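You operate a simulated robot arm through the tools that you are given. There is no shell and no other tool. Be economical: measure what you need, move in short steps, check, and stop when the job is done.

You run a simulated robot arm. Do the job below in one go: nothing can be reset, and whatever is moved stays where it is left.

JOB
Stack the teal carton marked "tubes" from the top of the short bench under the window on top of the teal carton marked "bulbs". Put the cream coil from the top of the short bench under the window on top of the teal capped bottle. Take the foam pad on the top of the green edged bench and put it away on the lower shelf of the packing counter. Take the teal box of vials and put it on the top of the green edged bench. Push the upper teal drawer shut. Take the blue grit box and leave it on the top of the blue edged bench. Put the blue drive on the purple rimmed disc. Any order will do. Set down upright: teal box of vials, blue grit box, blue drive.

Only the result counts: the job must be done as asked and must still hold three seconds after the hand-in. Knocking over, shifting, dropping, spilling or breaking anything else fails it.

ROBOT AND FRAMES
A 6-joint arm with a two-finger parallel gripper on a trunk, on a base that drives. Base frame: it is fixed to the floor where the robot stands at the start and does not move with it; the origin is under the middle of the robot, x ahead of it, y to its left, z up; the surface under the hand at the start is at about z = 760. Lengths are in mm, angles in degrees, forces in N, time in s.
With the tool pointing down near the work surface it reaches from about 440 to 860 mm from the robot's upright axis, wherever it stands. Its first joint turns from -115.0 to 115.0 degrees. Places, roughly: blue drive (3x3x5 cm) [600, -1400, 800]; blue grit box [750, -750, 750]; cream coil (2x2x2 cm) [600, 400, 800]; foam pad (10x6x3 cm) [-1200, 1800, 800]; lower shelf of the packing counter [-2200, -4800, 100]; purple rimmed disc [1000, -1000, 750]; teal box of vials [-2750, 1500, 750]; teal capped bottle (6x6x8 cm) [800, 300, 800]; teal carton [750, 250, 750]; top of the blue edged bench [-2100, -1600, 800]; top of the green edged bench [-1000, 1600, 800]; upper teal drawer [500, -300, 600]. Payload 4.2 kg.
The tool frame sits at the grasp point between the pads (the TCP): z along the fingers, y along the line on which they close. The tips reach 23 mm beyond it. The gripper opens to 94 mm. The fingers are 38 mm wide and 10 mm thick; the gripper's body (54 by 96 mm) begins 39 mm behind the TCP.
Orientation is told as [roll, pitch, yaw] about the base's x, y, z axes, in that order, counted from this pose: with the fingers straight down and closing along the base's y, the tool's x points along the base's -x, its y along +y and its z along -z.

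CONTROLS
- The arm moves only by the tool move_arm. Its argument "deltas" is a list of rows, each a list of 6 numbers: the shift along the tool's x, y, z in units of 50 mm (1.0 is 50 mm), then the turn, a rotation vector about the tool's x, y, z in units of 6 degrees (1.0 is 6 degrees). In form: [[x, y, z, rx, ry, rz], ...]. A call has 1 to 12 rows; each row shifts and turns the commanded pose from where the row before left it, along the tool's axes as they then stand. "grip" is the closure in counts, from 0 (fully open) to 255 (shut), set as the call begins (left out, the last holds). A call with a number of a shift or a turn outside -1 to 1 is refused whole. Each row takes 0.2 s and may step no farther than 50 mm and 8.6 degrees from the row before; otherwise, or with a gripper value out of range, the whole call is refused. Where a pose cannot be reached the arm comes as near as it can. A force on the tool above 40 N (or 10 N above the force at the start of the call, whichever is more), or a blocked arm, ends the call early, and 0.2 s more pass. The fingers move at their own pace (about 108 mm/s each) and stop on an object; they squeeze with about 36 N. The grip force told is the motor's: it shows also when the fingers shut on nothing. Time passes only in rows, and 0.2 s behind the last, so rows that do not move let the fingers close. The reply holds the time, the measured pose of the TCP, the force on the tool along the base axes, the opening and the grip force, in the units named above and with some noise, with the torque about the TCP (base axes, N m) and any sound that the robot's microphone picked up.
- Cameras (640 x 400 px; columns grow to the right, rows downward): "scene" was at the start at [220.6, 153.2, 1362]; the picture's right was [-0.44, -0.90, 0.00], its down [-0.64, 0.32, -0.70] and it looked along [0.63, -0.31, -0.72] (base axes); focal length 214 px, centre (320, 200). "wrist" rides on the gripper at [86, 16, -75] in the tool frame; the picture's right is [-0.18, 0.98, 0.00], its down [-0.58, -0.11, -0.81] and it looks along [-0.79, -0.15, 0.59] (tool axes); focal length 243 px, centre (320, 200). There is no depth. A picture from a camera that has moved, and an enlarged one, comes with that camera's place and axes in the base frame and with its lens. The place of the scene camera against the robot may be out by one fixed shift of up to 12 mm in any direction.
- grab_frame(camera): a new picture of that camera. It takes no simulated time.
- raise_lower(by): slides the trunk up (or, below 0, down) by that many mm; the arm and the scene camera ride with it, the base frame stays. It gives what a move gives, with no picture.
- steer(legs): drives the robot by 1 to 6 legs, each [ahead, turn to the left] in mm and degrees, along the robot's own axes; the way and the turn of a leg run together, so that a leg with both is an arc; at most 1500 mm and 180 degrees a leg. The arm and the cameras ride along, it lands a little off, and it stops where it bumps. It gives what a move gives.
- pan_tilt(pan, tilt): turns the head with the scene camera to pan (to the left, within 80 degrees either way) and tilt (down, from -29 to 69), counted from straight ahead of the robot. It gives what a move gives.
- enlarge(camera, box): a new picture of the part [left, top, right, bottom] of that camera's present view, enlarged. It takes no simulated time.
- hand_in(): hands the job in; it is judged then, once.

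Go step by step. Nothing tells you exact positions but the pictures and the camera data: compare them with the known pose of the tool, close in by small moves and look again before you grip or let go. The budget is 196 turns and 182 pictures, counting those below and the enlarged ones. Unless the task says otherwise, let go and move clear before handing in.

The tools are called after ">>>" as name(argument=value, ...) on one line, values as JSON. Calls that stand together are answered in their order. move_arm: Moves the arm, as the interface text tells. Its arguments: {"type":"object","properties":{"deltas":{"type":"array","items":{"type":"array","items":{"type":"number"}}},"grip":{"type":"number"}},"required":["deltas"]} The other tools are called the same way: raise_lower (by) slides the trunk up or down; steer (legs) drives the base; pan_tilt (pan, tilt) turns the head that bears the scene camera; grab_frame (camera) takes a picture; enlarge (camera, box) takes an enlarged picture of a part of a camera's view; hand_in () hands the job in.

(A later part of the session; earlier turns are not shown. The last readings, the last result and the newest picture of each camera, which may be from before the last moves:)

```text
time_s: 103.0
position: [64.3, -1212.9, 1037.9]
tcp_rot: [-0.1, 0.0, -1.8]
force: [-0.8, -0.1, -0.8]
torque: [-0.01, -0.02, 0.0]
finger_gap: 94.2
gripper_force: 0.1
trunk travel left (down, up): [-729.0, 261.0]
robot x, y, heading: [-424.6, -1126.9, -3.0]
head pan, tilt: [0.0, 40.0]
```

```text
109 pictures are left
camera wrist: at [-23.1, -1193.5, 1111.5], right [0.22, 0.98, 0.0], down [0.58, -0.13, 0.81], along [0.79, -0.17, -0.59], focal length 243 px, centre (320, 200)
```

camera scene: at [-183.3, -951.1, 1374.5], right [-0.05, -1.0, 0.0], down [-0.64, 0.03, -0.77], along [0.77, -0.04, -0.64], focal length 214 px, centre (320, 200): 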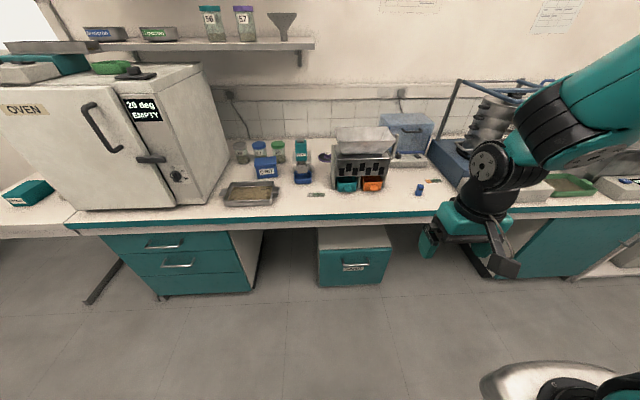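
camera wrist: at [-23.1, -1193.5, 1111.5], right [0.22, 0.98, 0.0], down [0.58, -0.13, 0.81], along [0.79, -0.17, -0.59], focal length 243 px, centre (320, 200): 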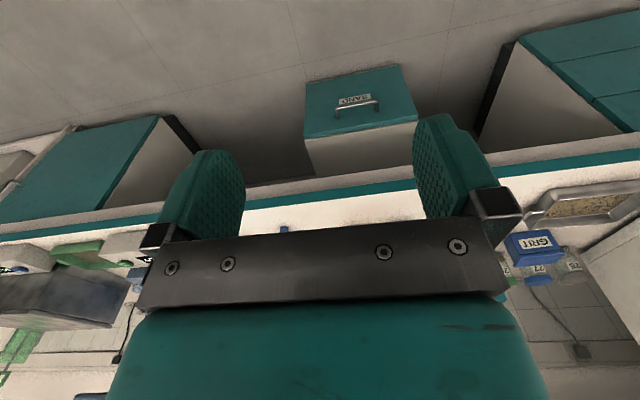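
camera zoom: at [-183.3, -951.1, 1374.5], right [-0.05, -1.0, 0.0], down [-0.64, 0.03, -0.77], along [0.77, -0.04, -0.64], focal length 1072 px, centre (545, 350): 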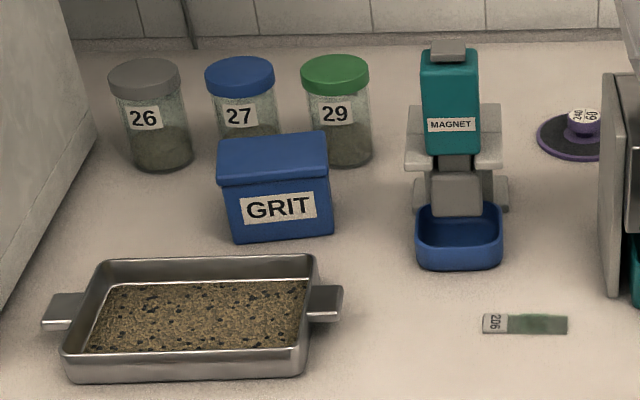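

I see GRIT box ≈(775,-730), tray in front of it, jars behind; the blue drive ≈(562,-1445); the purple-rimmed disc ≈(930,-1050) beside the splitter. Raise the trunk and drive up to the counter.

>>> raise_lower(by=250)

>>> steer(legs=[[0, 3], [530, 0]])

>>> pan_tilt(pan=-10, tilt=55)

>>> grab_frame(camera="scene")

>>> grab_frame(camera="wrist")

```text
time_s: 105.6
position: [62.6, -1213.2, 1286.5]
tcp_rot: [0.1, 0.1, -1.7]
force: [0.7, 0.3, 0.1]
torque: [-0.01, 0.0, 0.0]
finger_gap: 94.0
gripper_force: 0.0
trunk travel left (down, up): [-979.0, 11.0]
robot x, y, heading: [-427.1, -1126.7, -2.9]
head pan, tilt: [0.0, 40.0]
```

```text
time_s: 109.1
position: [602.9, -1174.2, 1287.4]
tcp_rot: [0.1, 0.1, 2.2]
force: [-0.6, -0.1, 0.4]
torque: [0.0, 0.0, -0.03]
finger_gap: 94.2
gripper_force: 0.1
trunk travel left (down, up): [-979.0, 11.0]
robot x, y, heading: [110.2, -1122.1, 0.8]
head pan, tilt: [0.0, 40.0]
```

```text
time_s: 109.9
position: [602.6, -1173.1, 1287.2]
tcp_rot: [0.0, 0.1, 2.2]
force: [-0.7, -0.2, -0.4]
torque: [0.01, -0.02, 0.0]
finger_gap: 93.8
gripper_force: 0.1
trunk travel left (down, up): [-979.0, 11.0]
robot x, y, heading: [105.7, -1121.5, 0.9]
head pan, tilt: [-10.0, 55.0]
```

```text
108 pictures are left
camera scene: at [324.4, -942.2, 1603.8], right [-0.16, -0.99, 0.0], down [-0.81, 0.13, -0.57], along [0.57, -0.09, -0.82], focal length 214 px, centre (320, 200)
```

scene: 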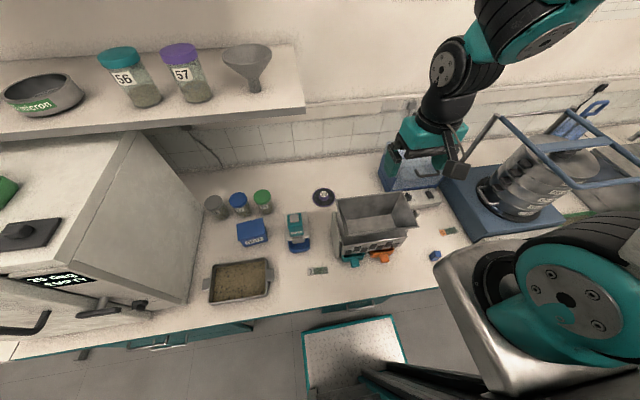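

```text
107 pictures are left
camera wrist: at [515.4, -1160.2, 1361.5], right [0.15, 0.99, 0.0], down [0.59, -0.09, 0.81], along [0.8, -0.12, -0.59], focal length 243 px, centre (320, 200)
```

wrist: 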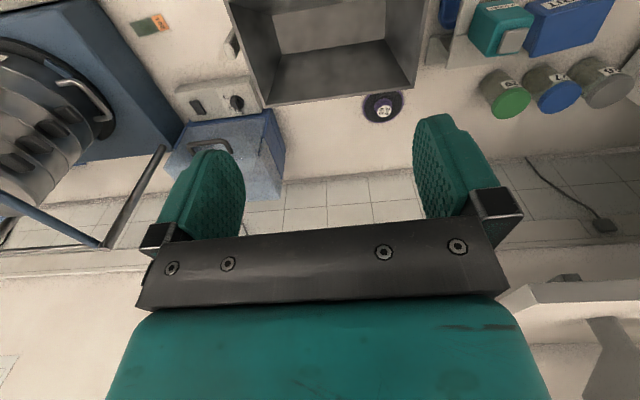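

>>> enlarge(camera="scene", box=[300, 170, 460, 280])

>>> enlarge(camera="scene", box=[195, 175, 345, 305])

>>> enlarge(camera="wrist", box=[340, 60, 440, 140])

```text
3.64 times, centred on (380, 225) of scene
camera zoom: at [324.4, -942.2, 1603.8], right [-0.16, -0.99, 0.0], down [-0.81, 0.13, -0.57], along [0.57, -0.09, -0.82], focal length 780 px, centre (102, 109)
```

zoom: 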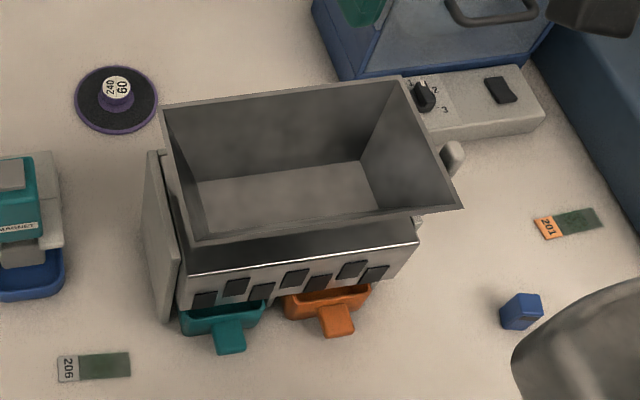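

```text
3.08 times, centred on (270, 240) of scene
camera zoom: at [324.4, -942.2, 1603.8], right [-0.16, -0.99, 0.0], down [-0.81, 0.13, -0.57], along [0.57, -0.09, -0.82], focal length 660 px, centre (474, 77)
```

zoom: 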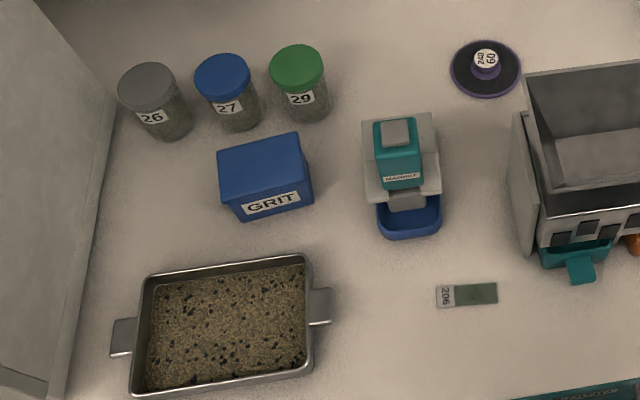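

```text
5.00 times, centred on (390, 100) of wrist
camera zoom: at [515.4, -1160.2, 1361.5], right [0.15, 0.99, 0.0], down [0.59, -0.09, 0.81], along [0.8, -0.12, -0.59], focal length 1213 px, centre (-30, 700)
```

zoom: 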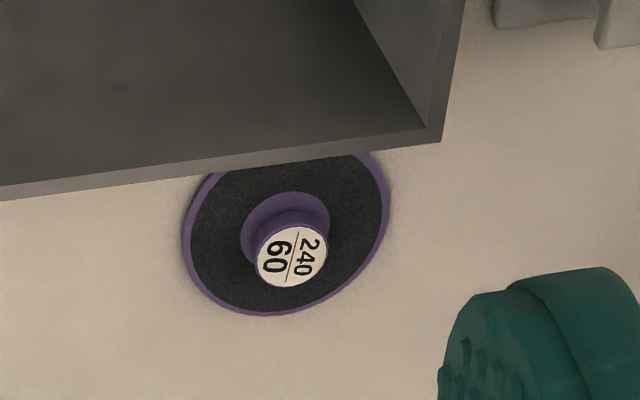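

>>> enlarge(camera="scene", box=[310, 182, 340, 212])

>>> enlarge(camera="scene", box=[420, 240, 450, 270])

```text
13.33 times, centred on (325, 197) of scene
camera zoom: at [324.4, -942.2, 1603.8], right [-0.16, -0.99, 0.0], down [-0.81, 0.13, -0.57], along [0.57, -0.09, -0.82], focal length 2860 px, centre (253, 240)
```

zoom: 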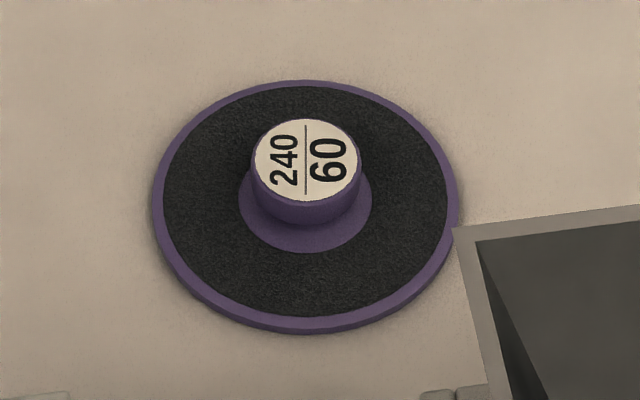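

```text
13.33 times, centred on (435, 255) of scene
camera zoom: at [324.4, -942.2, 1603.8], right [-0.16, -0.99, 0.0], down [-0.81, 0.13, -0.57], along [0.57, -0.09, -0.82], focal length 2860 px, centre (-1213, -533)
```

zoom: 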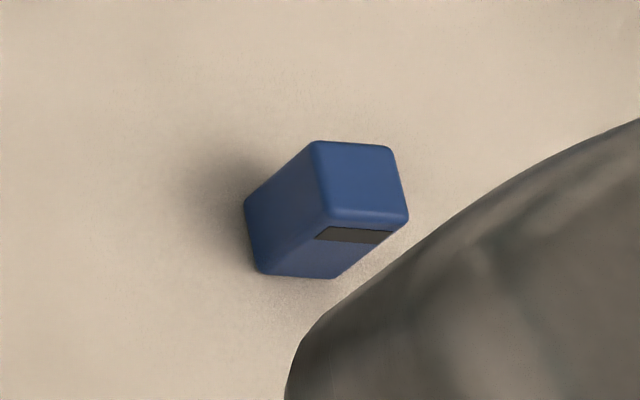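

The disc is a flat abrasive disc with a purple hub (top ≈37 mm wide); the drive stands upright at ≈(548,-1433). Move the hand near the drive for a wrist view.

>>> move_arm(deltas=[[0.5, -0.85, 0, 0, 0, 0], [0.5, -0.85, 0, 0, 0, 0], [0.5, -0.85, 0, 0, 0, 0], [0.5, -0.85, 0, 0, 0, 0], [0.5, -0.85, 0, 0, 0, 0], [0.14, -0.79, 0, 0, 0, 0], [0, 0, 1, 0, 0, 0], [0, 0, 1, 0, 0, 0], [0, 0, 1, 0, 0, 0], [0, 0, 1, 0, 0, 0], [0, 0, 1, 0, 0, 0], [0, 0, 0.7, 0, 0, 0]])

>>> grab_frame(camera="wrist")

>>> grab_frame(camera="scene")

```text
time_s: 112.5
position: [510.5, -1436.9, 1018.3]
tcp_rot: [-0.1, 0.0, 2.2]
force: [-0.1, -0.3, 0.2]
torque: [-0.02, 0.0, -0.01]
finger_gap: 94.0
gripper_force: 0.1
out of reach, approached as far as the arm can: row 1, 2, 3
trunk travel left (down, up): [-979.0, 11.0]
robot x, y, heading: [105.9, -1121.5, 1.1]
head pan, tilt: [-10.0, 55.0]
```

```text
101 pictures are left
camera wrist: at [422.7, -1422.9, 1093.3], right [0.15, 0.99, 0.0], down [0.59, -0.09, 0.81], along [0.8, -0.12, -0.59], focal length 243 px, centre (320, 200)
```

wrist: 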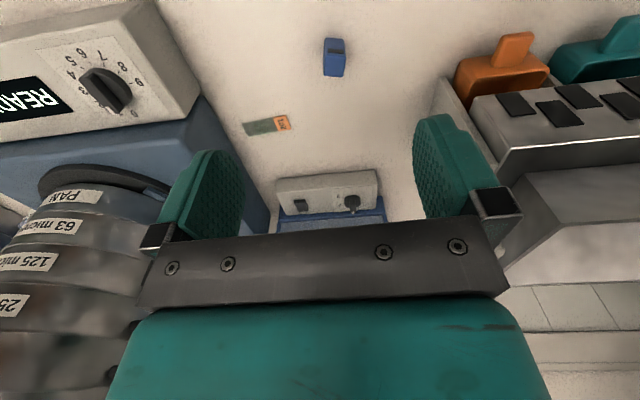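

```text
100 pictures are left
camera scene: at [324.1, -942.1, 1603.8], right [-0.16, -0.99, 0.0], down [-0.81, 0.13, -0.57], along [0.57, -0.09, -0.82], focal length 214 px, centre (320, 200)
```

scene: 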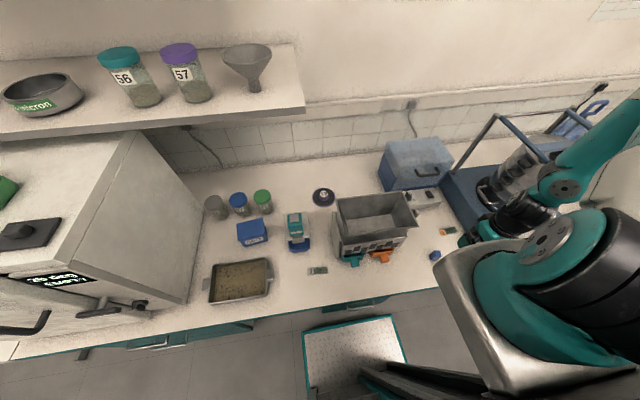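

>>> enlarge(camera="wrist", box=[300, 20, 370, 90])

```text
5.71 times, centred on (335, 55) of wrist
camera zoom: at [422.7, -1422.9, 1093.3], right [0.15, 0.99, 0.0], down [0.59, -0.09, 0.81], along [0.8, -0.12, -0.59], focal length 1386 px, centre (234, 1029)
```

zoom: 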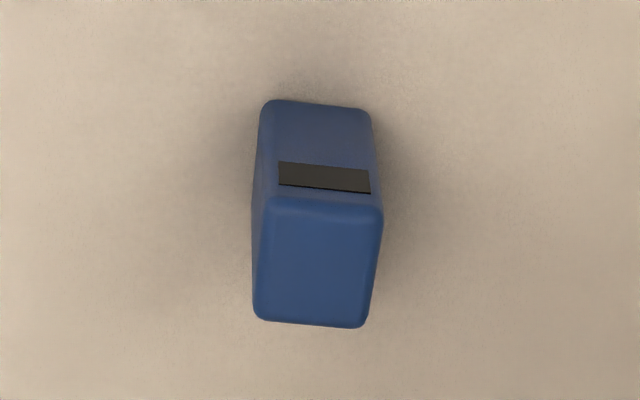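

Drive top centre ≈(554,-1427), yaw ≈ -13°. Centre over it with matching yaw, down to z≈880.

>>> move_arm(deltas=[[-0.87, 0.15, 0, 0, 0, 0], [0, 0, 0.9, 0, 0, 0.85], [0, 0, 0.9, 0, 0, 0.85], [0, 0, 0.9, 0, 0, 0.8]], grip=60)

>>> grab_frame(camera="wrist")

>>> enlarge(camera="scene", box=[410, 190, 510, 280])

```text
time_s: 113.5
position: [555.9, -1429.9, 879.7]
tcp_rot: [0.0, 0.0, -12.9]
force: [-0.4, -0.4, 0.9]
torque: [-0.04, -0.02, -0.01]
finger_gap: 71.8
gripper_force: 0.1
trunk travel left (down, up): [-979.0, 11.0]
robot x, y, heading: [112.2, -1124.8, 1.2]
head pan, tilt: [-10.0, 55.0]
```

```text
98 pictures are left
camera wrist: at [475.7, -1394.4, 954.4], right [0.4, 0.92, 0.0], down [0.54, -0.23, 0.81], along [0.74, -0.32, -0.59], focal length 243 px, centre (320, 200)
```

wrist: 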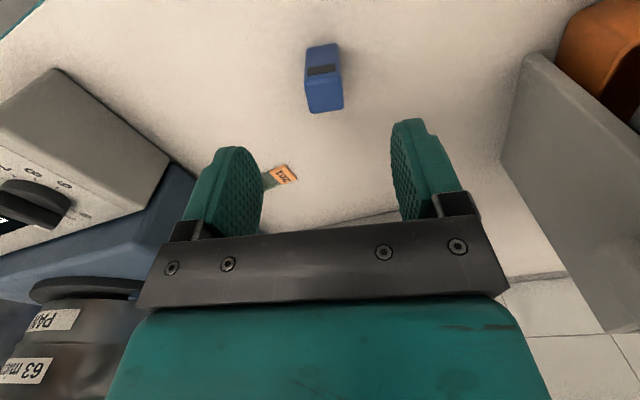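

```text
4.44 times, centred on (460, 235) of scene
camera zoom: at [324.1, -942.1, 1603.9], right [-0.16, -0.99, 0.0], down [-0.81, 0.13, -0.57], along [0.57, -0.09, -0.82], focal length 953 px, centre (-302, 44)
```

zoom: 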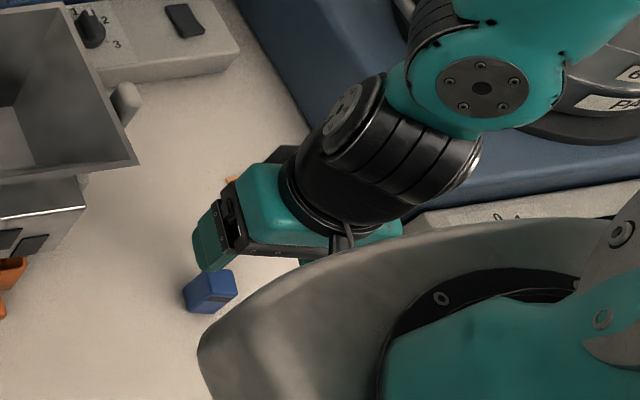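

Offset is about (-3,+5). Correct, descend to TCP z≈798 (tips well above the drive's bottom) and grip.

>>> move_arm(deltas=[[0.08, 0.085, 0.6, 0, 0, 0], [0, 0, 0.6, 0, 0, 0], [0, 0, 0.43, 0, 0, 0], [0, 0, 0, 0, 0, 0]])

>>> grab_frame(camera="wrist")

```text
time_s: 114.5
position: [552.0, -1423.6, 800.1]
tcp_rot: [0.1, 0.0, -12.8]
force: [0.3, 0.1, 0.3]
torque: [-0.01, 0.02, 0.02]
finger_gap: 71.9
gripper_force: 0.3
trunk travel left (down, up): [-979.0, 11.0]
robot x, y, heading: [109.0, -1120.9, 1.0]
head pan, tilt: [-10.0, 55.0]
```

```text
96 pictures are left
camera wrist: at [471.8, -1388.5, 874.3], right [0.4, 0.92, 0.0], down [0.54, -0.23, 0.81], along [0.74, -0.32, -0.59], focal length 243 px, centre (320, 200)
```

wrist: 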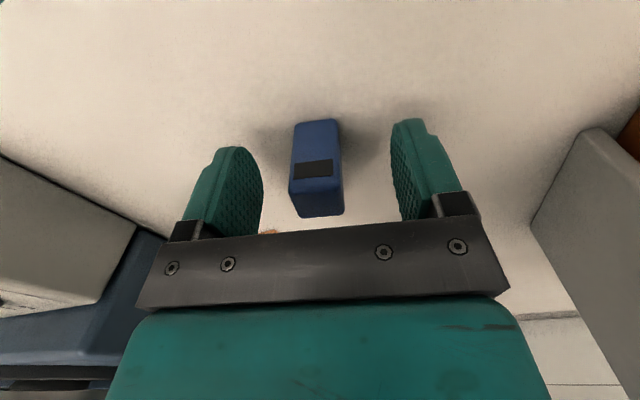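

>>> move_arm(deltas=[[0, 0, 0, 0, 0, 0], [0, 0, 0, 0, 0, 0], [0, 0, 0, 0, 0, 0]], grip=255)

>>> move_arm(deltas=[[0, 0, -0.5, 0, 0, 0], [0, 0, -1, 0, 0, 0], [0, 0, -1, 0, 0, 0], [0, 0, -1, 0, 0, 0], [0, 0, -1, 0, 0, 0], [0, 0, -1, 0, 0, 0]])

>>> grab_frame(camera="wrist")

>>> grab_frame(camera="scene")

```text
time_s: 115.3
position: [552.6, -1424.7, 800.2]
tcp_rot: [0.1, 0.0, -12.8]
force: [-0.7, 0.2, 1.1]
torque: [-0.03, 0.0, -0.02]
finger_gap: 23.1
gripper_force: 35.9
trunk travel left (down, up): [-979.0, 11.0]
robot x, y, heading: [111.0, -1123.7, 1.0]
head pan, tilt: [-10.0, 55.0]
```

```text
time_s: 116.7
position: [554.9, -1420.4, 1070.2]
tcp_rot: [0.0, 0.2, -12.8]
force: [-0.3, -0.5, -0.5]
torque: [-0.02, 0.01, -0.02]
finger_gap: 23.1
gripper_force: 36.4
trunk travel left (down, up): [-979.0, 11.0]
robot x, y, heading: [106.0, -1120.2, 1.0]
head pan, tilt: [-10.0, 55.0]
```

```text
95 pictures are left
camera wrist: at [473.9, -1385.6, 1144.5], right [0.4, 0.92, 0.0], down [0.55, -0.24, 0.8], along [0.74, -0.32, -0.59], focal length 243 px, centre (320, 200)
```

wrist: 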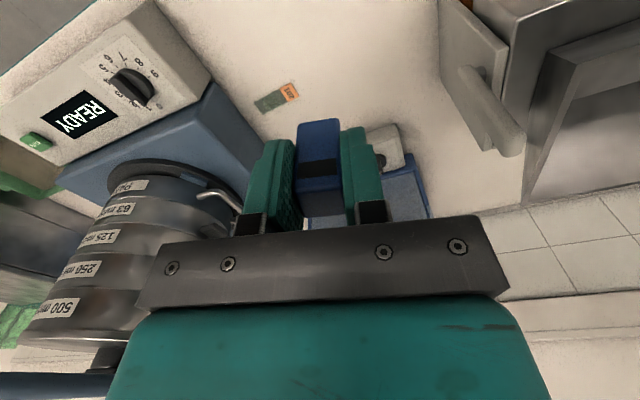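

```text
94 pictures are left
camera scene: at [324.8, -942.6, 1603.6], right [-0.16, -0.99, 0.0], down [-0.81, 0.13, -0.57], along [0.57, -0.09, -0.82], focal length 214 px, centre (320, 200)
```

scene: 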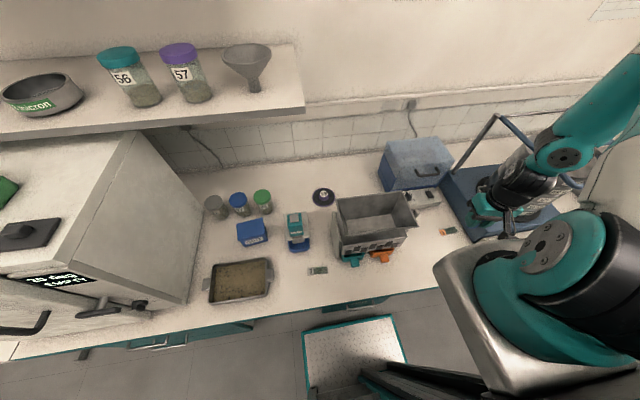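

Drive is held. Back up, swing the hand to the front, and re-approach at y≈-880 so the arm clears the splitter.

>>> steer(legs=[[-590, 0]])

>>> move_arm(deltas=[[0, 0.7, -0.6, 0, 0, 0], [-0.5, 0.7, -0.4, 0, 0, -0.7], [-0.5, 0.8, 0, 0, 0, -0.7], [-0.3, 0.9, 0, 0, 0, -0.7], [0, 1, 0, 0, 0, 0], [0, 1, 0, 0, 0, 0], [0, 1, 0, 0, 0, 0]])

>>> steer(legs=[[334, 44], [334, -45]])

>>> pan_tilt(pan=-15, tilt=55)

>>> grab_frame(camera="scene")

>>> grab_frame(camera="wrist")

```text
time_s: 120.1
position: [-33.5, -1431.8, 1069.1]
tcp_rot: [0.0, 0.1, -12.4]
force: [-0.9, 0.1, -0.6]
torque: [0.01, 0.01, 0.02]
finger_gap: 22.8
gripper_force: 36.2
trunk travel left (down, up): [-979.0, 11.0]
robot x, y, heading: [-483.3, -1134.9, 1.4]
head pan, tilt: [-10.0, 55.0]
```

```text
time_s: 121.7
position: [53.8, -1136.5, 1117.3]
tcp_rot: [-0.1, 0.0, 0.2]
force: [-0.4, 0.3, -1.2]
torque: [0.05, 0.01, 0.0]
finger_gap: 22.7
gripper_force: 36.3
trunk travel left (down, up): [-979.0, 11.0]
robot x, y, heading: [-489.3, -1136.5, 1.8]
head pan, tilt: [-10.0, 55.0]
```

```text
time_s: 126.1
position: [659.7, -892.8, 1119.2]
tcp_rot: [-0.1, 0.1, -0.8]
force: [-1.0, -0.1, 0.1]
torque: [-0.03, 0.01, -0.01]
finger_gap: 22.8
gripper_force: 36.6
trunk travel left (down, up): [-979.0, 11.0]
robot x, y, heading: [123.6, -876.0, 0.3]
head pan, tilt: [-10.0, 55.0]
```

```text
time_s: 126.8
position: [660.0, -891.9, 1117.9]
tcp_rot: [0.0, 0.1, -0.8]
force: [0.6, 1.0, -0.6]
torque: [-0.01, 0.02, 0.0]
finger_gap: 23.1
gripper_force: 35.4
trunk travel left (down, up): [-979.0, 11.0]
robot x, y, heading: [122.7, -874.8, 0.5]
head pan, tilt: [-15.0, 55.0]
```

```text
93 pictures are left
camera scene: at [339.1, -706.6, 1603.7], right [-0.25, -0.97, 0.0], down [-0.79, 0.21, -0.57], along [0.56, -0.14, -0.82], focal length 214 px, centre (320, 200)
```

scene: 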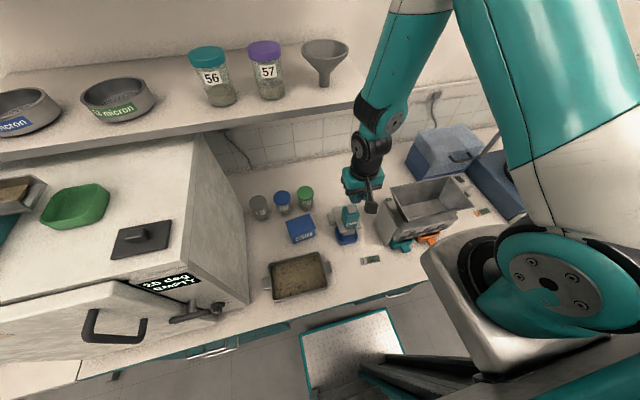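

```text
92 pictures are left
camera wrist: at [573.3, -874.6, 1191.9], right [0.2, 0.98, 0.0], down [0.58, -0.12, 0.81], along [0.79, -0.16, -0.59], focal length 243 px, centre (320, 200)
```

wrist: 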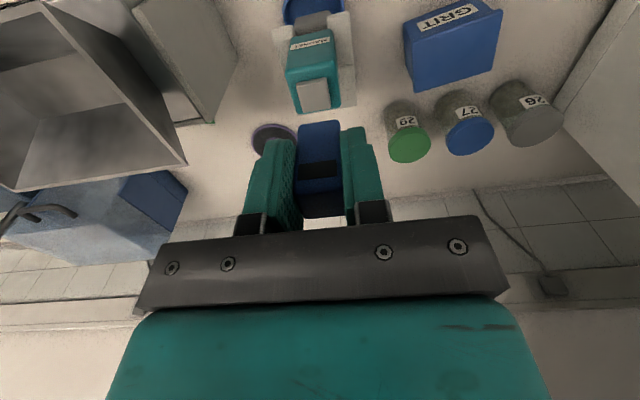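

Robot at (123,-876). The shelf's front corner (≈920,-984,z1240), magnet stand and hopper limit the route: go to (830,-1000) high, then lower to z≈950 and look.

>>> move_arm(deltas=[[-0.68, -0.43, 0, 0, 0, 0], [-0.68, -0.43, 0, 0, 0, 0], [-0.68, -0.43, 0, 0, 0, 0], [-0.68, -0.43, 0, 0, 0, 0], [-0.68, -0.43, 0, 0, 0, 0], [0, 0, 0.8, 0, 0, 0], [0, 0, 0.8, 0, 0, 0], [0, 0, 0.8, 0, 0, 0], [0, 0, 0.8, 0, 0, 0]])

>>> grab_frame(camera="scene")

>>> grab_frame(camera="wrist")

```text
time_s: 128.3
position: [848.3, -1036.1, 954.4]
tcp_rot: [1.9, 13.1, -1.7]
force: [10.2, -2.9, -6.8]
torque: [0.16, 0.65, -0.04]
finger_gap: 23.1
gripper_force: 36.3
trunk travel left (down, up): [-979.0, 11.0]
robot x, y, heading: [124.8, -878.7, 0.0]
head pan, tilt: [-15.0, 55.0]
stopped in row 7: the arm was blocked; the commanded pose is now the measured one
```

```text
91 pictures are left
camera scene: at [383.7, -746.8, 1606.8], right [-0.26, -0.97, -0.02], down [-0.81, 0.23, -0.55], along [0.53, -0.13, -0.84], focal length 214 px, centre (320, 200)
```

scene: 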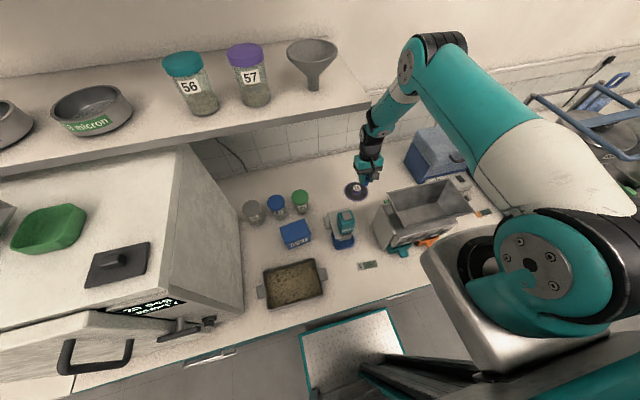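

```text
90 pictures are left
camera wrist: at [780.7, -1020.3, 1045.9], right [0.21, 0.98, -0.01], down [0.74, -0.16, 0.65], along [0.63, -0.15, -0.76], focal length 243 px, centre (320, 200)
```

wrist: 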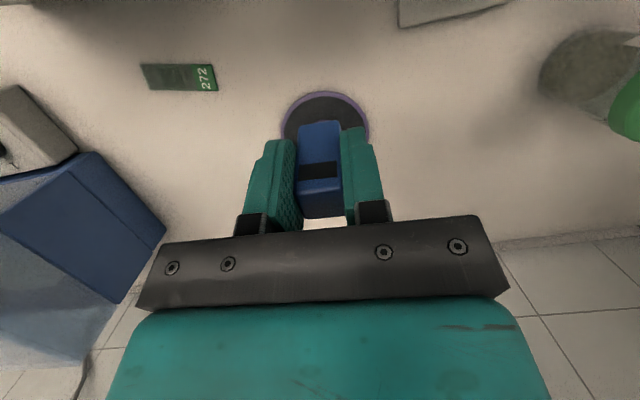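

The elbow is blocked (trunk too high makes it reach toward the wall). Retreat along the same path.

>>> move_arm(deltas=[[0, 0, -0.4, 0, 0, 0], [0, 0, -0.6, 0, 0, 0], [0.3, 0.2, -0.6, 0, 0, 0], [0.6, 0.3, -0.4, 0, 0, 0], [0.7, 0.4, 0, 0, 0, 0], [0.7, 0.4, 0, 0, 0, 0], [0.7, 0.4, 0, 0, 0, 0]])

>>> grab_frame(camera="scene")

```text
time_s: 128.8
position: [805.8, -1015.7, 1089.1]
tcp_rot: [0.2, -3.3, -1.2]
force: [4.1, 0.5, -1.7]
torque: [0.0, 0.26, 0.02]
finger_gap: 22.7
gripper_force: 35.7
trunk travel left (down, up): [-979.0, 11.0]
robot x, y, heading: [125.3, -876.4, 0.2]
head pan, tilt: [-15.0, 55.0]
stopped in row 2: the arm was blocked; the commanded pose is now the measured one
```

```text
89 pictures are left
camera scene: at [343.4, -706.8, 1604.0], right [-0.26, -0.97, 0.0], down [-0.79, 0.21, -0.57], along [0.55, -0.15, -0.82], focal length 214 px, centre (320, 200)
```

scene: 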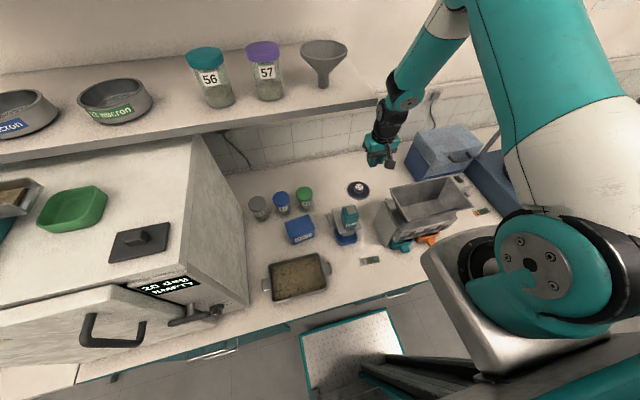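

The forearm touches the shelf's end (shelf corner really ≈(745,-972,z1343)). Pull straight back in small steps.

>>> move_arm(deltas=[[0.4, 0, 0, 0, 0, 0], [0.5, 0, 0, 0, 0, 0], [0.5, 0, 0, 0, 0, 0]])

>>> grab_frame(camera="scene")

```text
time_s: 129.7
position: [748.8, -1015.6, 1066.5]
tcp_rot: [0.4, 1.7, -1.3]
force: [0.6, 0.4, -1.6]
torque: [-0.06, 0.06, -0.04]
finger_gap: 22.9
gripper_force: 36.3
trunk travel left (down, up): [-979.0, 11.0]
robot x, y, heading: [123.5, -877.7, -0.0]
head pan, tilt: [-15.0, 55.0]
```

```text
88 pictures are left
camera scene: at [343.0, -708.1, 1603.2], right [-0.26, -0.97, 0.0], down [-0.79, 0.21, -0.57], along [0.55, -0.15, -0.82], focal length 214 px, centre (320, 200)
```

scene: 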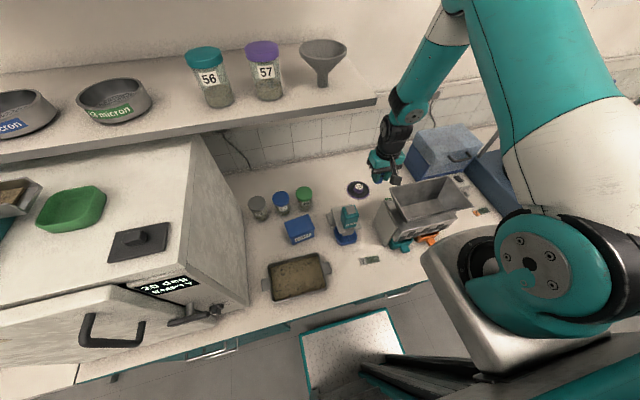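

>>> move_arm(deltas=[[0.3, 0, -0.5, 0, 0, 0], [0.3, 0, -0.8, 0, 0, 0], [0.8, 0.3, 0, 0, 0, 0], [0.8, 0.4, 0, 0, 0, 0], [0.8, 0.5, 0, 0, 0, 0]])

>>> grab_frame(camera="scene")

```text
time_s: 130.8
position: [599.7, -954.4, 1138.9]
tcp_rot: [0.4, 1.6, -1.5]
force: [-0.1, -0.5, 0.4]
torque: [0.04, 0.05, -0.02]
finger_gap: 23.0
gripper_force: 35.6
trunk travel left (down, up): [-979.0, 11.0]
robot x, y, heading: [124.5, -879.3, 0.0]
head pan, tilt: [-15.0, 55.0]
```

```text
87 pictures are left
camera scene: at [340.9, -708.5, 1603.8], right [-0.26, -0.97, 0.0], down [-0.79, 0.21, -0.57], along [0.55, -0.15, -0.82], focal length 214 px, centre (320, 200)
```

scene: 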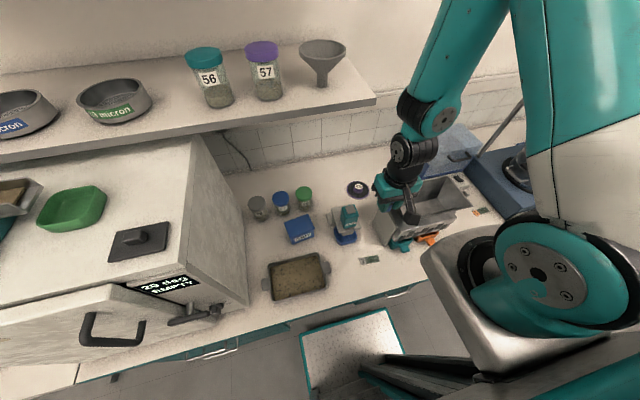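

Free now. Straighten the tool, back away, lower the trunk 250 while keeping the hand high, and re-approach at y≈-1145 where the shelf is not in the way.

>>> steer(legs=[[-590, 0]])

>>> move_arm(deltas=[[0, 0.3, -0.9, 0.07, -0.27, 0], [0, 0.4, -0.9, 0, 0, 0], [0, 0.4, -0.9, 0, 0, 0], [0, 0.4, -0.9, 0, 0, 0], [0, 0, -1, 0, 0, 0], [0, 0, -0.5, 0, 0, 0]])

>>> raise_lower(by=-240)

>>> steer(legs=[[334, -48], [334, 48]])

>>> pan_tilt(pan=0, tilt=50)

>>> grab_frame(camera="scene")

>>> grab_frame(camera="wrist")

```text
time_s: 134.2
position: [18.6, -956.6, 1139.4]
tcp_rot: [0.4, 1.8, -2.2]
force: [-0.8, 0.0, -0.4]
torque: [-0.01, 0.05, 0.02]
finger_gap: 23.1
gripper_force: 35.9
trunk travel left (down, up): [-979.0, 11.0]
robot x, y, heading: [-457.2, -876.2, -0.9]
head pan, tilt: [-15.0, 55.0]
```

```text
time_s: 135.6
position: [25.9, -878.1, 1392.3]
tcp_rot: [0.0, 0.2, -2.1]
force: [-0.6, 0.6, 0.3]
torque: [0.0, 0.0, 0.03]
finger_gap: 22.9
gripper_force: 35.3
out of reach, approached as far as the arm can: row 1
trunk travel left (down, up): [-979.0, 11.0]
robot x, y, heading: [-455.7, -875.3, -0.5]
head pan, tilt: [-15.0, 55.0]
```

```text
time_s: 138.1
position: [27.1, -878.2, 1152.2]
tcp_rot: [0.0, 0.1, -2.0]
force: [0.1, -0.4, 0.0]
torque: [0.0, 0.0, -0.02]
finger_gap: 22.9
gripper_force: 36.4
trunk travel left (down, up): [-739.0, 251.0]
robot x, y, heading: [-461.3, -874.0, -0.6]
head pan, tilt: [-15.0, 55.0]
```

```text
time_s: 142.8
position: [614.7, -1133.1, 1152.4]
tcp_rot: [0.0, 0.1, -1.4]
force: [-0.1, -0.4, -0.6]
torque: [0.0, 0.04, -0.02]
finger_gap: 23.1
gripper_force: 35.9
trunk travel left (down, up): [-739.0, 251.0]
robot x, y, heading: [133.4, -1139.6, 0.0]
head pan, tilt: [-15.0, 55.0]
```

```text
time_s: 143.5
position: [614.0, -1131.9, 1150.3]
tcp_rot: [-0.1, 0.1, -1.3]
force: [-0.3, 0.2, -0.1]
torque: [-0.01, 0.03, -0.03]
finger_gap: 23.1
gripper_force: 36.4
trunk travel left (down, up): [-739.0, 251.0]
robot x, y, heading: [126.0, -1138.9, 0.1]
head pan, tilt: [0.0, 50.0]
```

```text
86 pictures are left
camera scene: at [355.0, -949.1, 1370.2], right [0.0, -1.0, 0.0], down [-0.77, 0.0, -0.64], along [0.64, 0.0, -0.77], focal length 214 px, centre (320, 200)
```

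scene: 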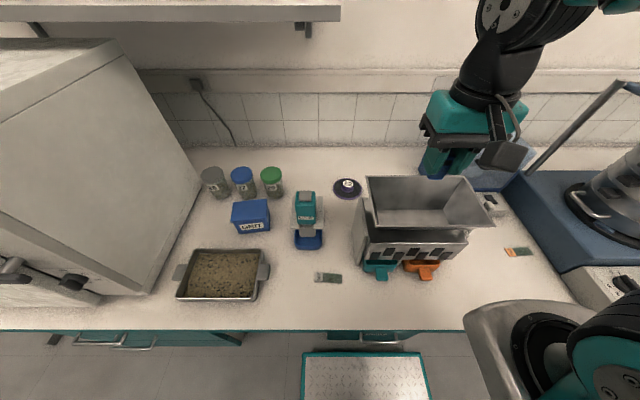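

```text
85 pictures are left
camera wrist: at [527.9, -1113.9, 1226.0], right [0.21, 0.98, 0.0], down [0.58, -0.12, 0.81], along [0.79, -0.17, -0.59], focal length 243 px, centre (320, 200)
```

wrist: 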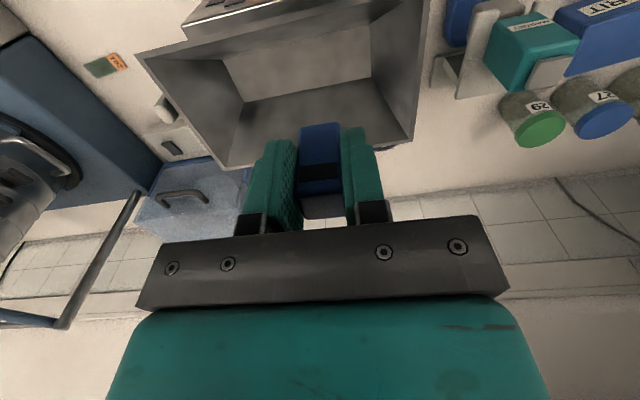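

Now go over the hopper to (860,-1100) at height, then lower behind it.

>>> move_arm(deltas=[[-0.95, 0.1, 0, 0, 0, 0], [-0.95, 0.1, 0, 0, 0, 0], [-0.95, 0.1, 0, 0, 0, 0], [-0.95, 0.1, 0, 0, 0, 0], [-0.95, 0.1, 0, 0, 0, 0], [0, 0, 0.7, 0, 0, 0], [0, 0, 0.8, 0, 0, 0]])

>>> grab_frame(camera="scene")

>>> grab_frame(camera="wrist")

```text
time_s: 145.1
position: [851.9, -1111.3, 1075.9]
tcp_rot: [-0.2, 0.0, -1.4]
force: [-0.7, -0.3, -1.3]
torque: [-0.01, -0.04, 0.03]
finger_gap: 22.9
gripper_force: 35.8
trunk travel left (down, up): [-739.0, 251.0]
robot x, y, heading: [129.3, -1140.1, -0.0]
head pan, tilt: [0.0, 50.0]
```

```text
84 pictures are left
camera scene: at [354.7, -949.1, 1370.4], right [0.0, -1.0, 0.0], down [-0.77, 0.0, -0.64], along [0.64, 0.0, -0.77], focal length 214 px, centre (320, 200)
```

scene: 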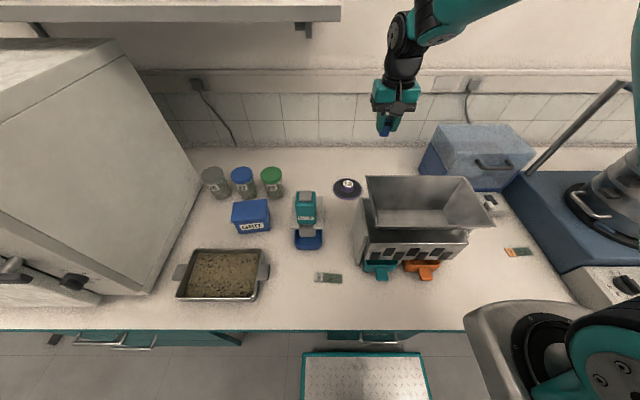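

```text
83 pictures are left
camera wrist: at [765.5, -1092.2, 1150.4], right [0.21, 0.98, 0.0], down [0.58, -0.12, 0.81], along [0.79, -0.17, -0.59], focal length 243 px, centre (320, 200)
```

wrist: 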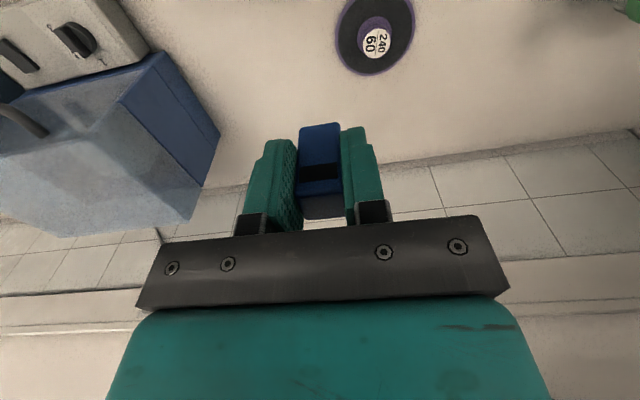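

Hub centre ≈(913.5,-1048). Lower and approach to just above it.

>>> move_arm(deltas=[[0, 0, 0.9, 0, 0, 0], [0, 0, 0.9, 0, 0, 0], [-0.6, 0.6, 0, 0, 0, 0], [-0.63, 0.64, 0, 0, 0, 0], [0, 0, 0.7, 0, 0, 0]])

>>> enlarge(camera="scene", box=[310, 110, 430, 210])

>>> grab_frame(camera="wrist")

```text
time_s: 146.3
position: [917.6, -1052.2, 953.4]
tcp_rot: [0.1, 0.0, -1.4]
force: [-1.0, -1.0, -1.0]
torque: [-0.02, 0.02, 0.01]
finger_gap: 22.7
gripper_force: 36.1
trunk travel left (down, up): [-739.0, 251.0]
robot x, y, heading: [128.5, -1140.7, -0.0]
head pan, tilt: [0.0, 50.0]
```

```text
4.00 times, centred on (370, 160) of scene
camera zoom: at [354.7, -949.2, 1370.4], right [0.0, -1.0, 0.0], down [-0.77, 0.0, -0.64], along [0.64, 0.0, -0.77], focal length 858 px, centre (120, 360)
```

zoom: 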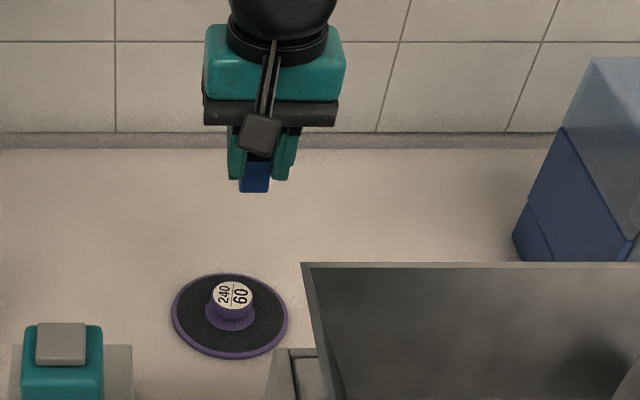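

```text
81 pictures are left
camera wrist: at [830.3, -1033.3, 1026.4], right [0.21, 0.98, 0.0], down [0.58, -0.12, 0.81], along [0.79, -0.17, -0.59], focal length 243 px, centre (320, 200)
```

wrist: 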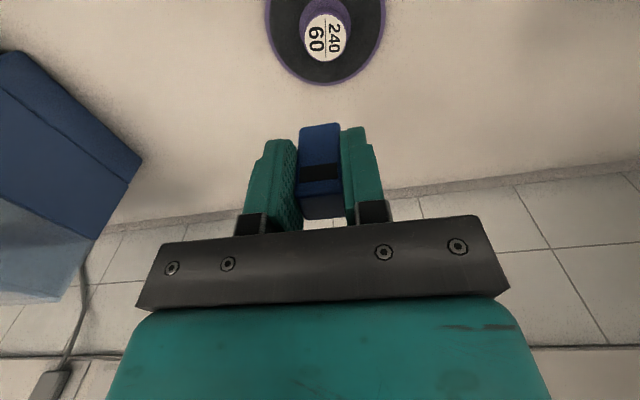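

>>> move_arm(deltas=[[0.07, 0.1, 0.8, 0, 0, 0], [0, 0, 0.8, 0, 0, 0], [0, 0, 0.4, 0, 0, 0]])

>>> enlarge(camera="scene", box=[320, 130, 400, 200])

>>> enlarge(camera="wrist", box=[220, 40, 420, 220])

```text
time_s: 147.1
position: [914.3, -1049.6, 853.1]
tcp_rot: [0.0, 0.0, -1.4]
force: [0.0, 0.0, 0.2]
torque: [-0.03, 0.02, -0.02]
finger_gap: 22.5
gripper_force: 35.9
trunk travel left (down, up): [-739.0, 251.0]
robot x, y, heading: [130.5, -1137.6, 0.1]
head pan, tilt: [0.0, 50.0]
```

```text
5.71 times, centred on (360, 165) of scene
camera zoom: at [354.8, -949.1, 1370.3], right [0.0, -1.0, 0.0], down [-0.77, 0.0, -0.64], along [0.64, 0.0, -0.77], focal length 1226 px, centre (91, 400)
```

zoom: 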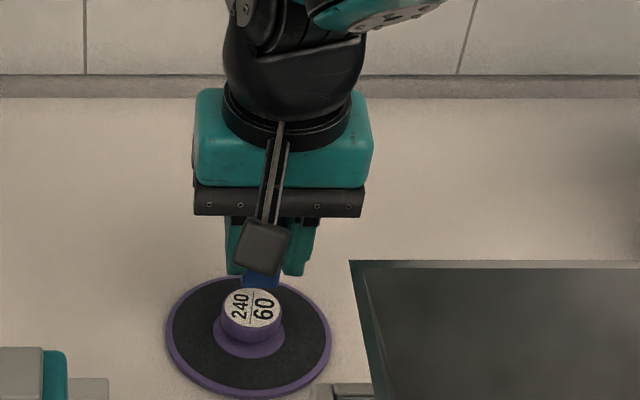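

```text
2.22 times, centred on (320, 130) of wrist
camera zoom: at [827.8, -1030.5, 927.1], right [0.21, 0.98, 0.0], down [0.58, -0.12, 0.81], along [0.79, -0.17, -0.59], focal length 539 px, centre (320, 356)
```

zoom: 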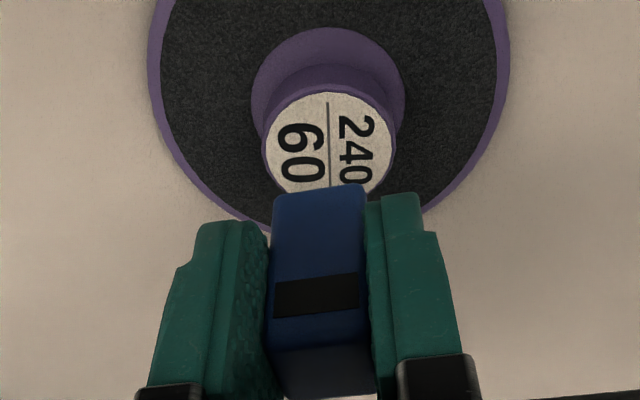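

Shift +2.5 mm in y and lower toward contact (expected TCP ≈830).

>>> move_arm(deltas=[[0, 0.05, 0.2, 0, 0, 0], [0, 0, 0.1, 0, 0, 0], [0, 0, 0, 0, 0, 0]])

>>> enlarge(camera="wrist", box=[220, 40, 420, 220])

```text
time_s: 147.9
position: [913.3, -1046.0, 837.7]
tcp_rot: [-0.1, -0.1, -1.4]
force: [0.0, 0.2, 0.3]
torque: [0.02, 0.01, 0.01]
finger_gap: 23.0
gripper_force: 35.7
trunk travel left (down, up): [-739.0, 251.0]
robot x, y, heading: [126.1, -1138.4, -0.1]
head pan, tilt: [0.0, 50.0]
```

```text
2.22 times, centred on (320, 130) of wrist
camera zoom: at [827.1, -1027.1, 911.7], right [0.21, 0.98, 0.0], down [0.58, -0.12, 0.81], along [0.79, -0.17, -0.59], focal length 539 px, centre (320, 356)
```

zoom: 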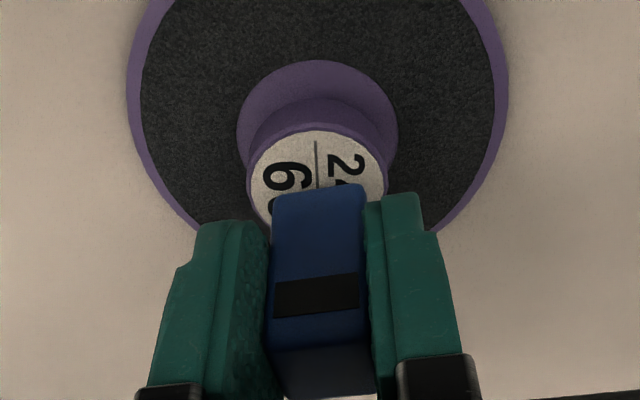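

>>> move_arm(deltas=[[0, 0, 0.05, 0, 0, 0], [0, 0, 0.04, 0, 0, 0], [0, 0, 0.03, 0, 0, 0], [0, 0, 0.03, 0, 0, 0], [0, 0, 0, 0, 0, 0]])

```text
time_s: 149.1
position: [913.2, -1046.3, 829.5]
tcp_rot: [0.0, -0.1, -1.4]
force: [-2.6, -0.6, 11.2]
torque: [-0.02, -0.05, 0.03]
finger_gap: 22.9
gripper_force: 35.2
trunk travel left (down, up): [-739.0, 251.0]
robot x, y, heading: [127.7, -1141.1, 0.1]
head pan, tilt: [0.0, 50.0]
```

Contact as expected. Check and release.

>>> move_arm(deltas=[[0, 0, 0, 0, 0, 0], [0, 0, 0, 0, 0, 0]], grip=150)

>>> enlarge(camera="wrist", box=[220, 40, 420, 220])

>>> enlarge(camera="scene", box=[320, 130, 400, 200])

```text
time_s: 149.7
position: [912.0, -1046.9, 828.7]
tcp_rot: [0.1, 0.1, -1.4]
force: [0.3, -0.7, 0.0]
torque: [-0.01, 0.02, -0.01]
finger_gap: 39.0
gripper_force: 0.0
trunk travel left (down, up): [-739.0, 251.0]
robot x, y, heading: [130.0, -1137.7, -0.1]
head pan, tilt: [0.0, 50.0]
```

```text
2.22 times, centred on (320, 130) of wrist
camera zoom: at [825.9, -1027.5, 902.4], right [0.21, 0.98, 0.0], down [0.58, -0.12, 0.81], along [0.79, -0.17, -0.59], focal length 539 px, centre (320, 356)
```

zoom: 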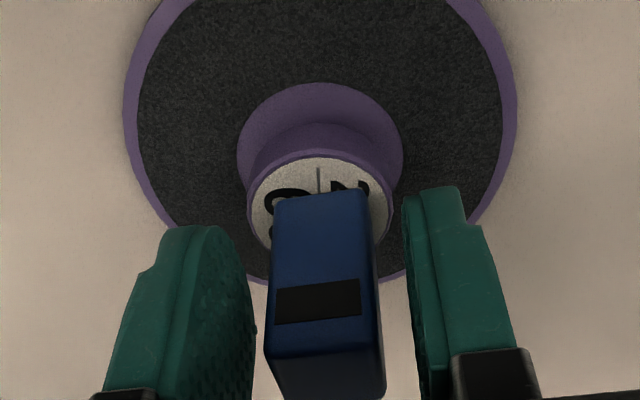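

```text
5.71 times, centred on (360, 165) of scene
camera zoom: at [355.0, -949.1, 1370.2], right [0.0, -1.0, 0.0], down [-0.77, 0.0, -0.64], along [0.64, 0.0, -0.77], focal length 1226 px, centre (91, 400)
```

zoom: 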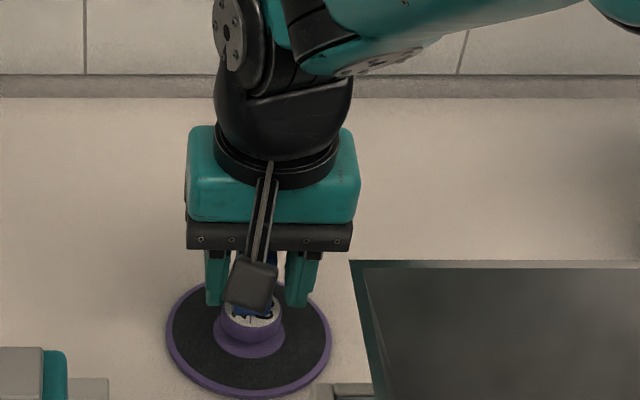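

The drive stands centred on the hub. Rise straight up and return the way I came.

>>> move_arm(deltas=[[0, 0, -0.3, 0, 0, 0], [0, 0, -0.9, 0, 0, 0], [0, 0, -0.9, 0, 0, 0], [0, 0, -0.9, 0, 0, 0], [0.5, -0.5, -0.5, 0, 0, 0], [0.5, -0.5, -0.6, 0, 0, 0], [0, 0, -1, 0, 0, 0], [0, 0, -0.8, 0, 0, 0]])

>>> enlarge(camera="scene", box=[200, 130, 400, 310])

>>> grab_frame(camera="wrist")

```text
time_s: 151.5
position: [861.9, -1098.1, 1123.2]
tcp_rot: [0.0, 0.2, -1.4]
force: [0.6, -1.0, 0.1]
torque: [0.0, 0.01, 0.02]
finger_gap: 38.7
gripper_force: 0.0
trunk travel left (down, up): [-739.0, 251.0]
robot x, y, heading: [130.8, -1137.5, 0.1]
head pan, tilt: [0.0, 50.0]
```

```text
2.22 times, centred on (300, 220) of scene
camera zoom: at [355.3, -949.1, 1370.2], right [0.0, -1.0, 0.0], down [-0.77, 0.0, -0.64], along [0.64, 0.0, -0.77], focal length 477 px, centre (364, 156)
```

zoom: 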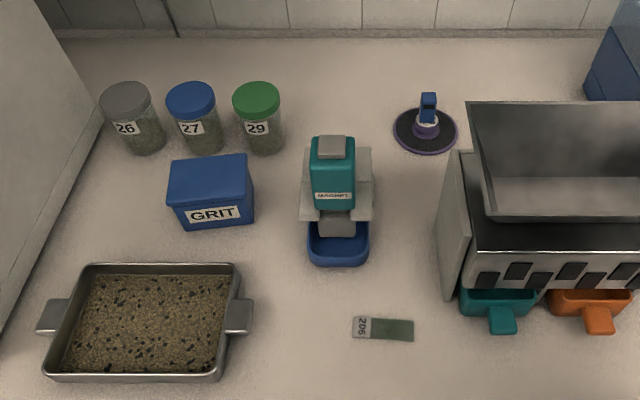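

```text
74 pictures are left
camera wrist: at [775.8, -1079.2, 1197.5], right [0.21, 0.98, 0.0], down [0.58, -0.12, 0.81], along [0.79, -0.17, -0.59], focal length 243 px, centre (320, 200)
```

wrist: 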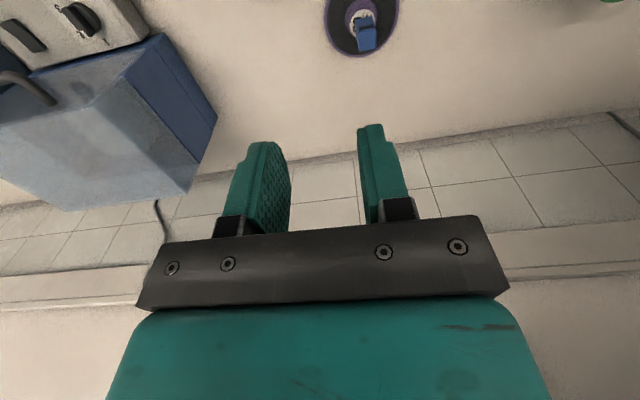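

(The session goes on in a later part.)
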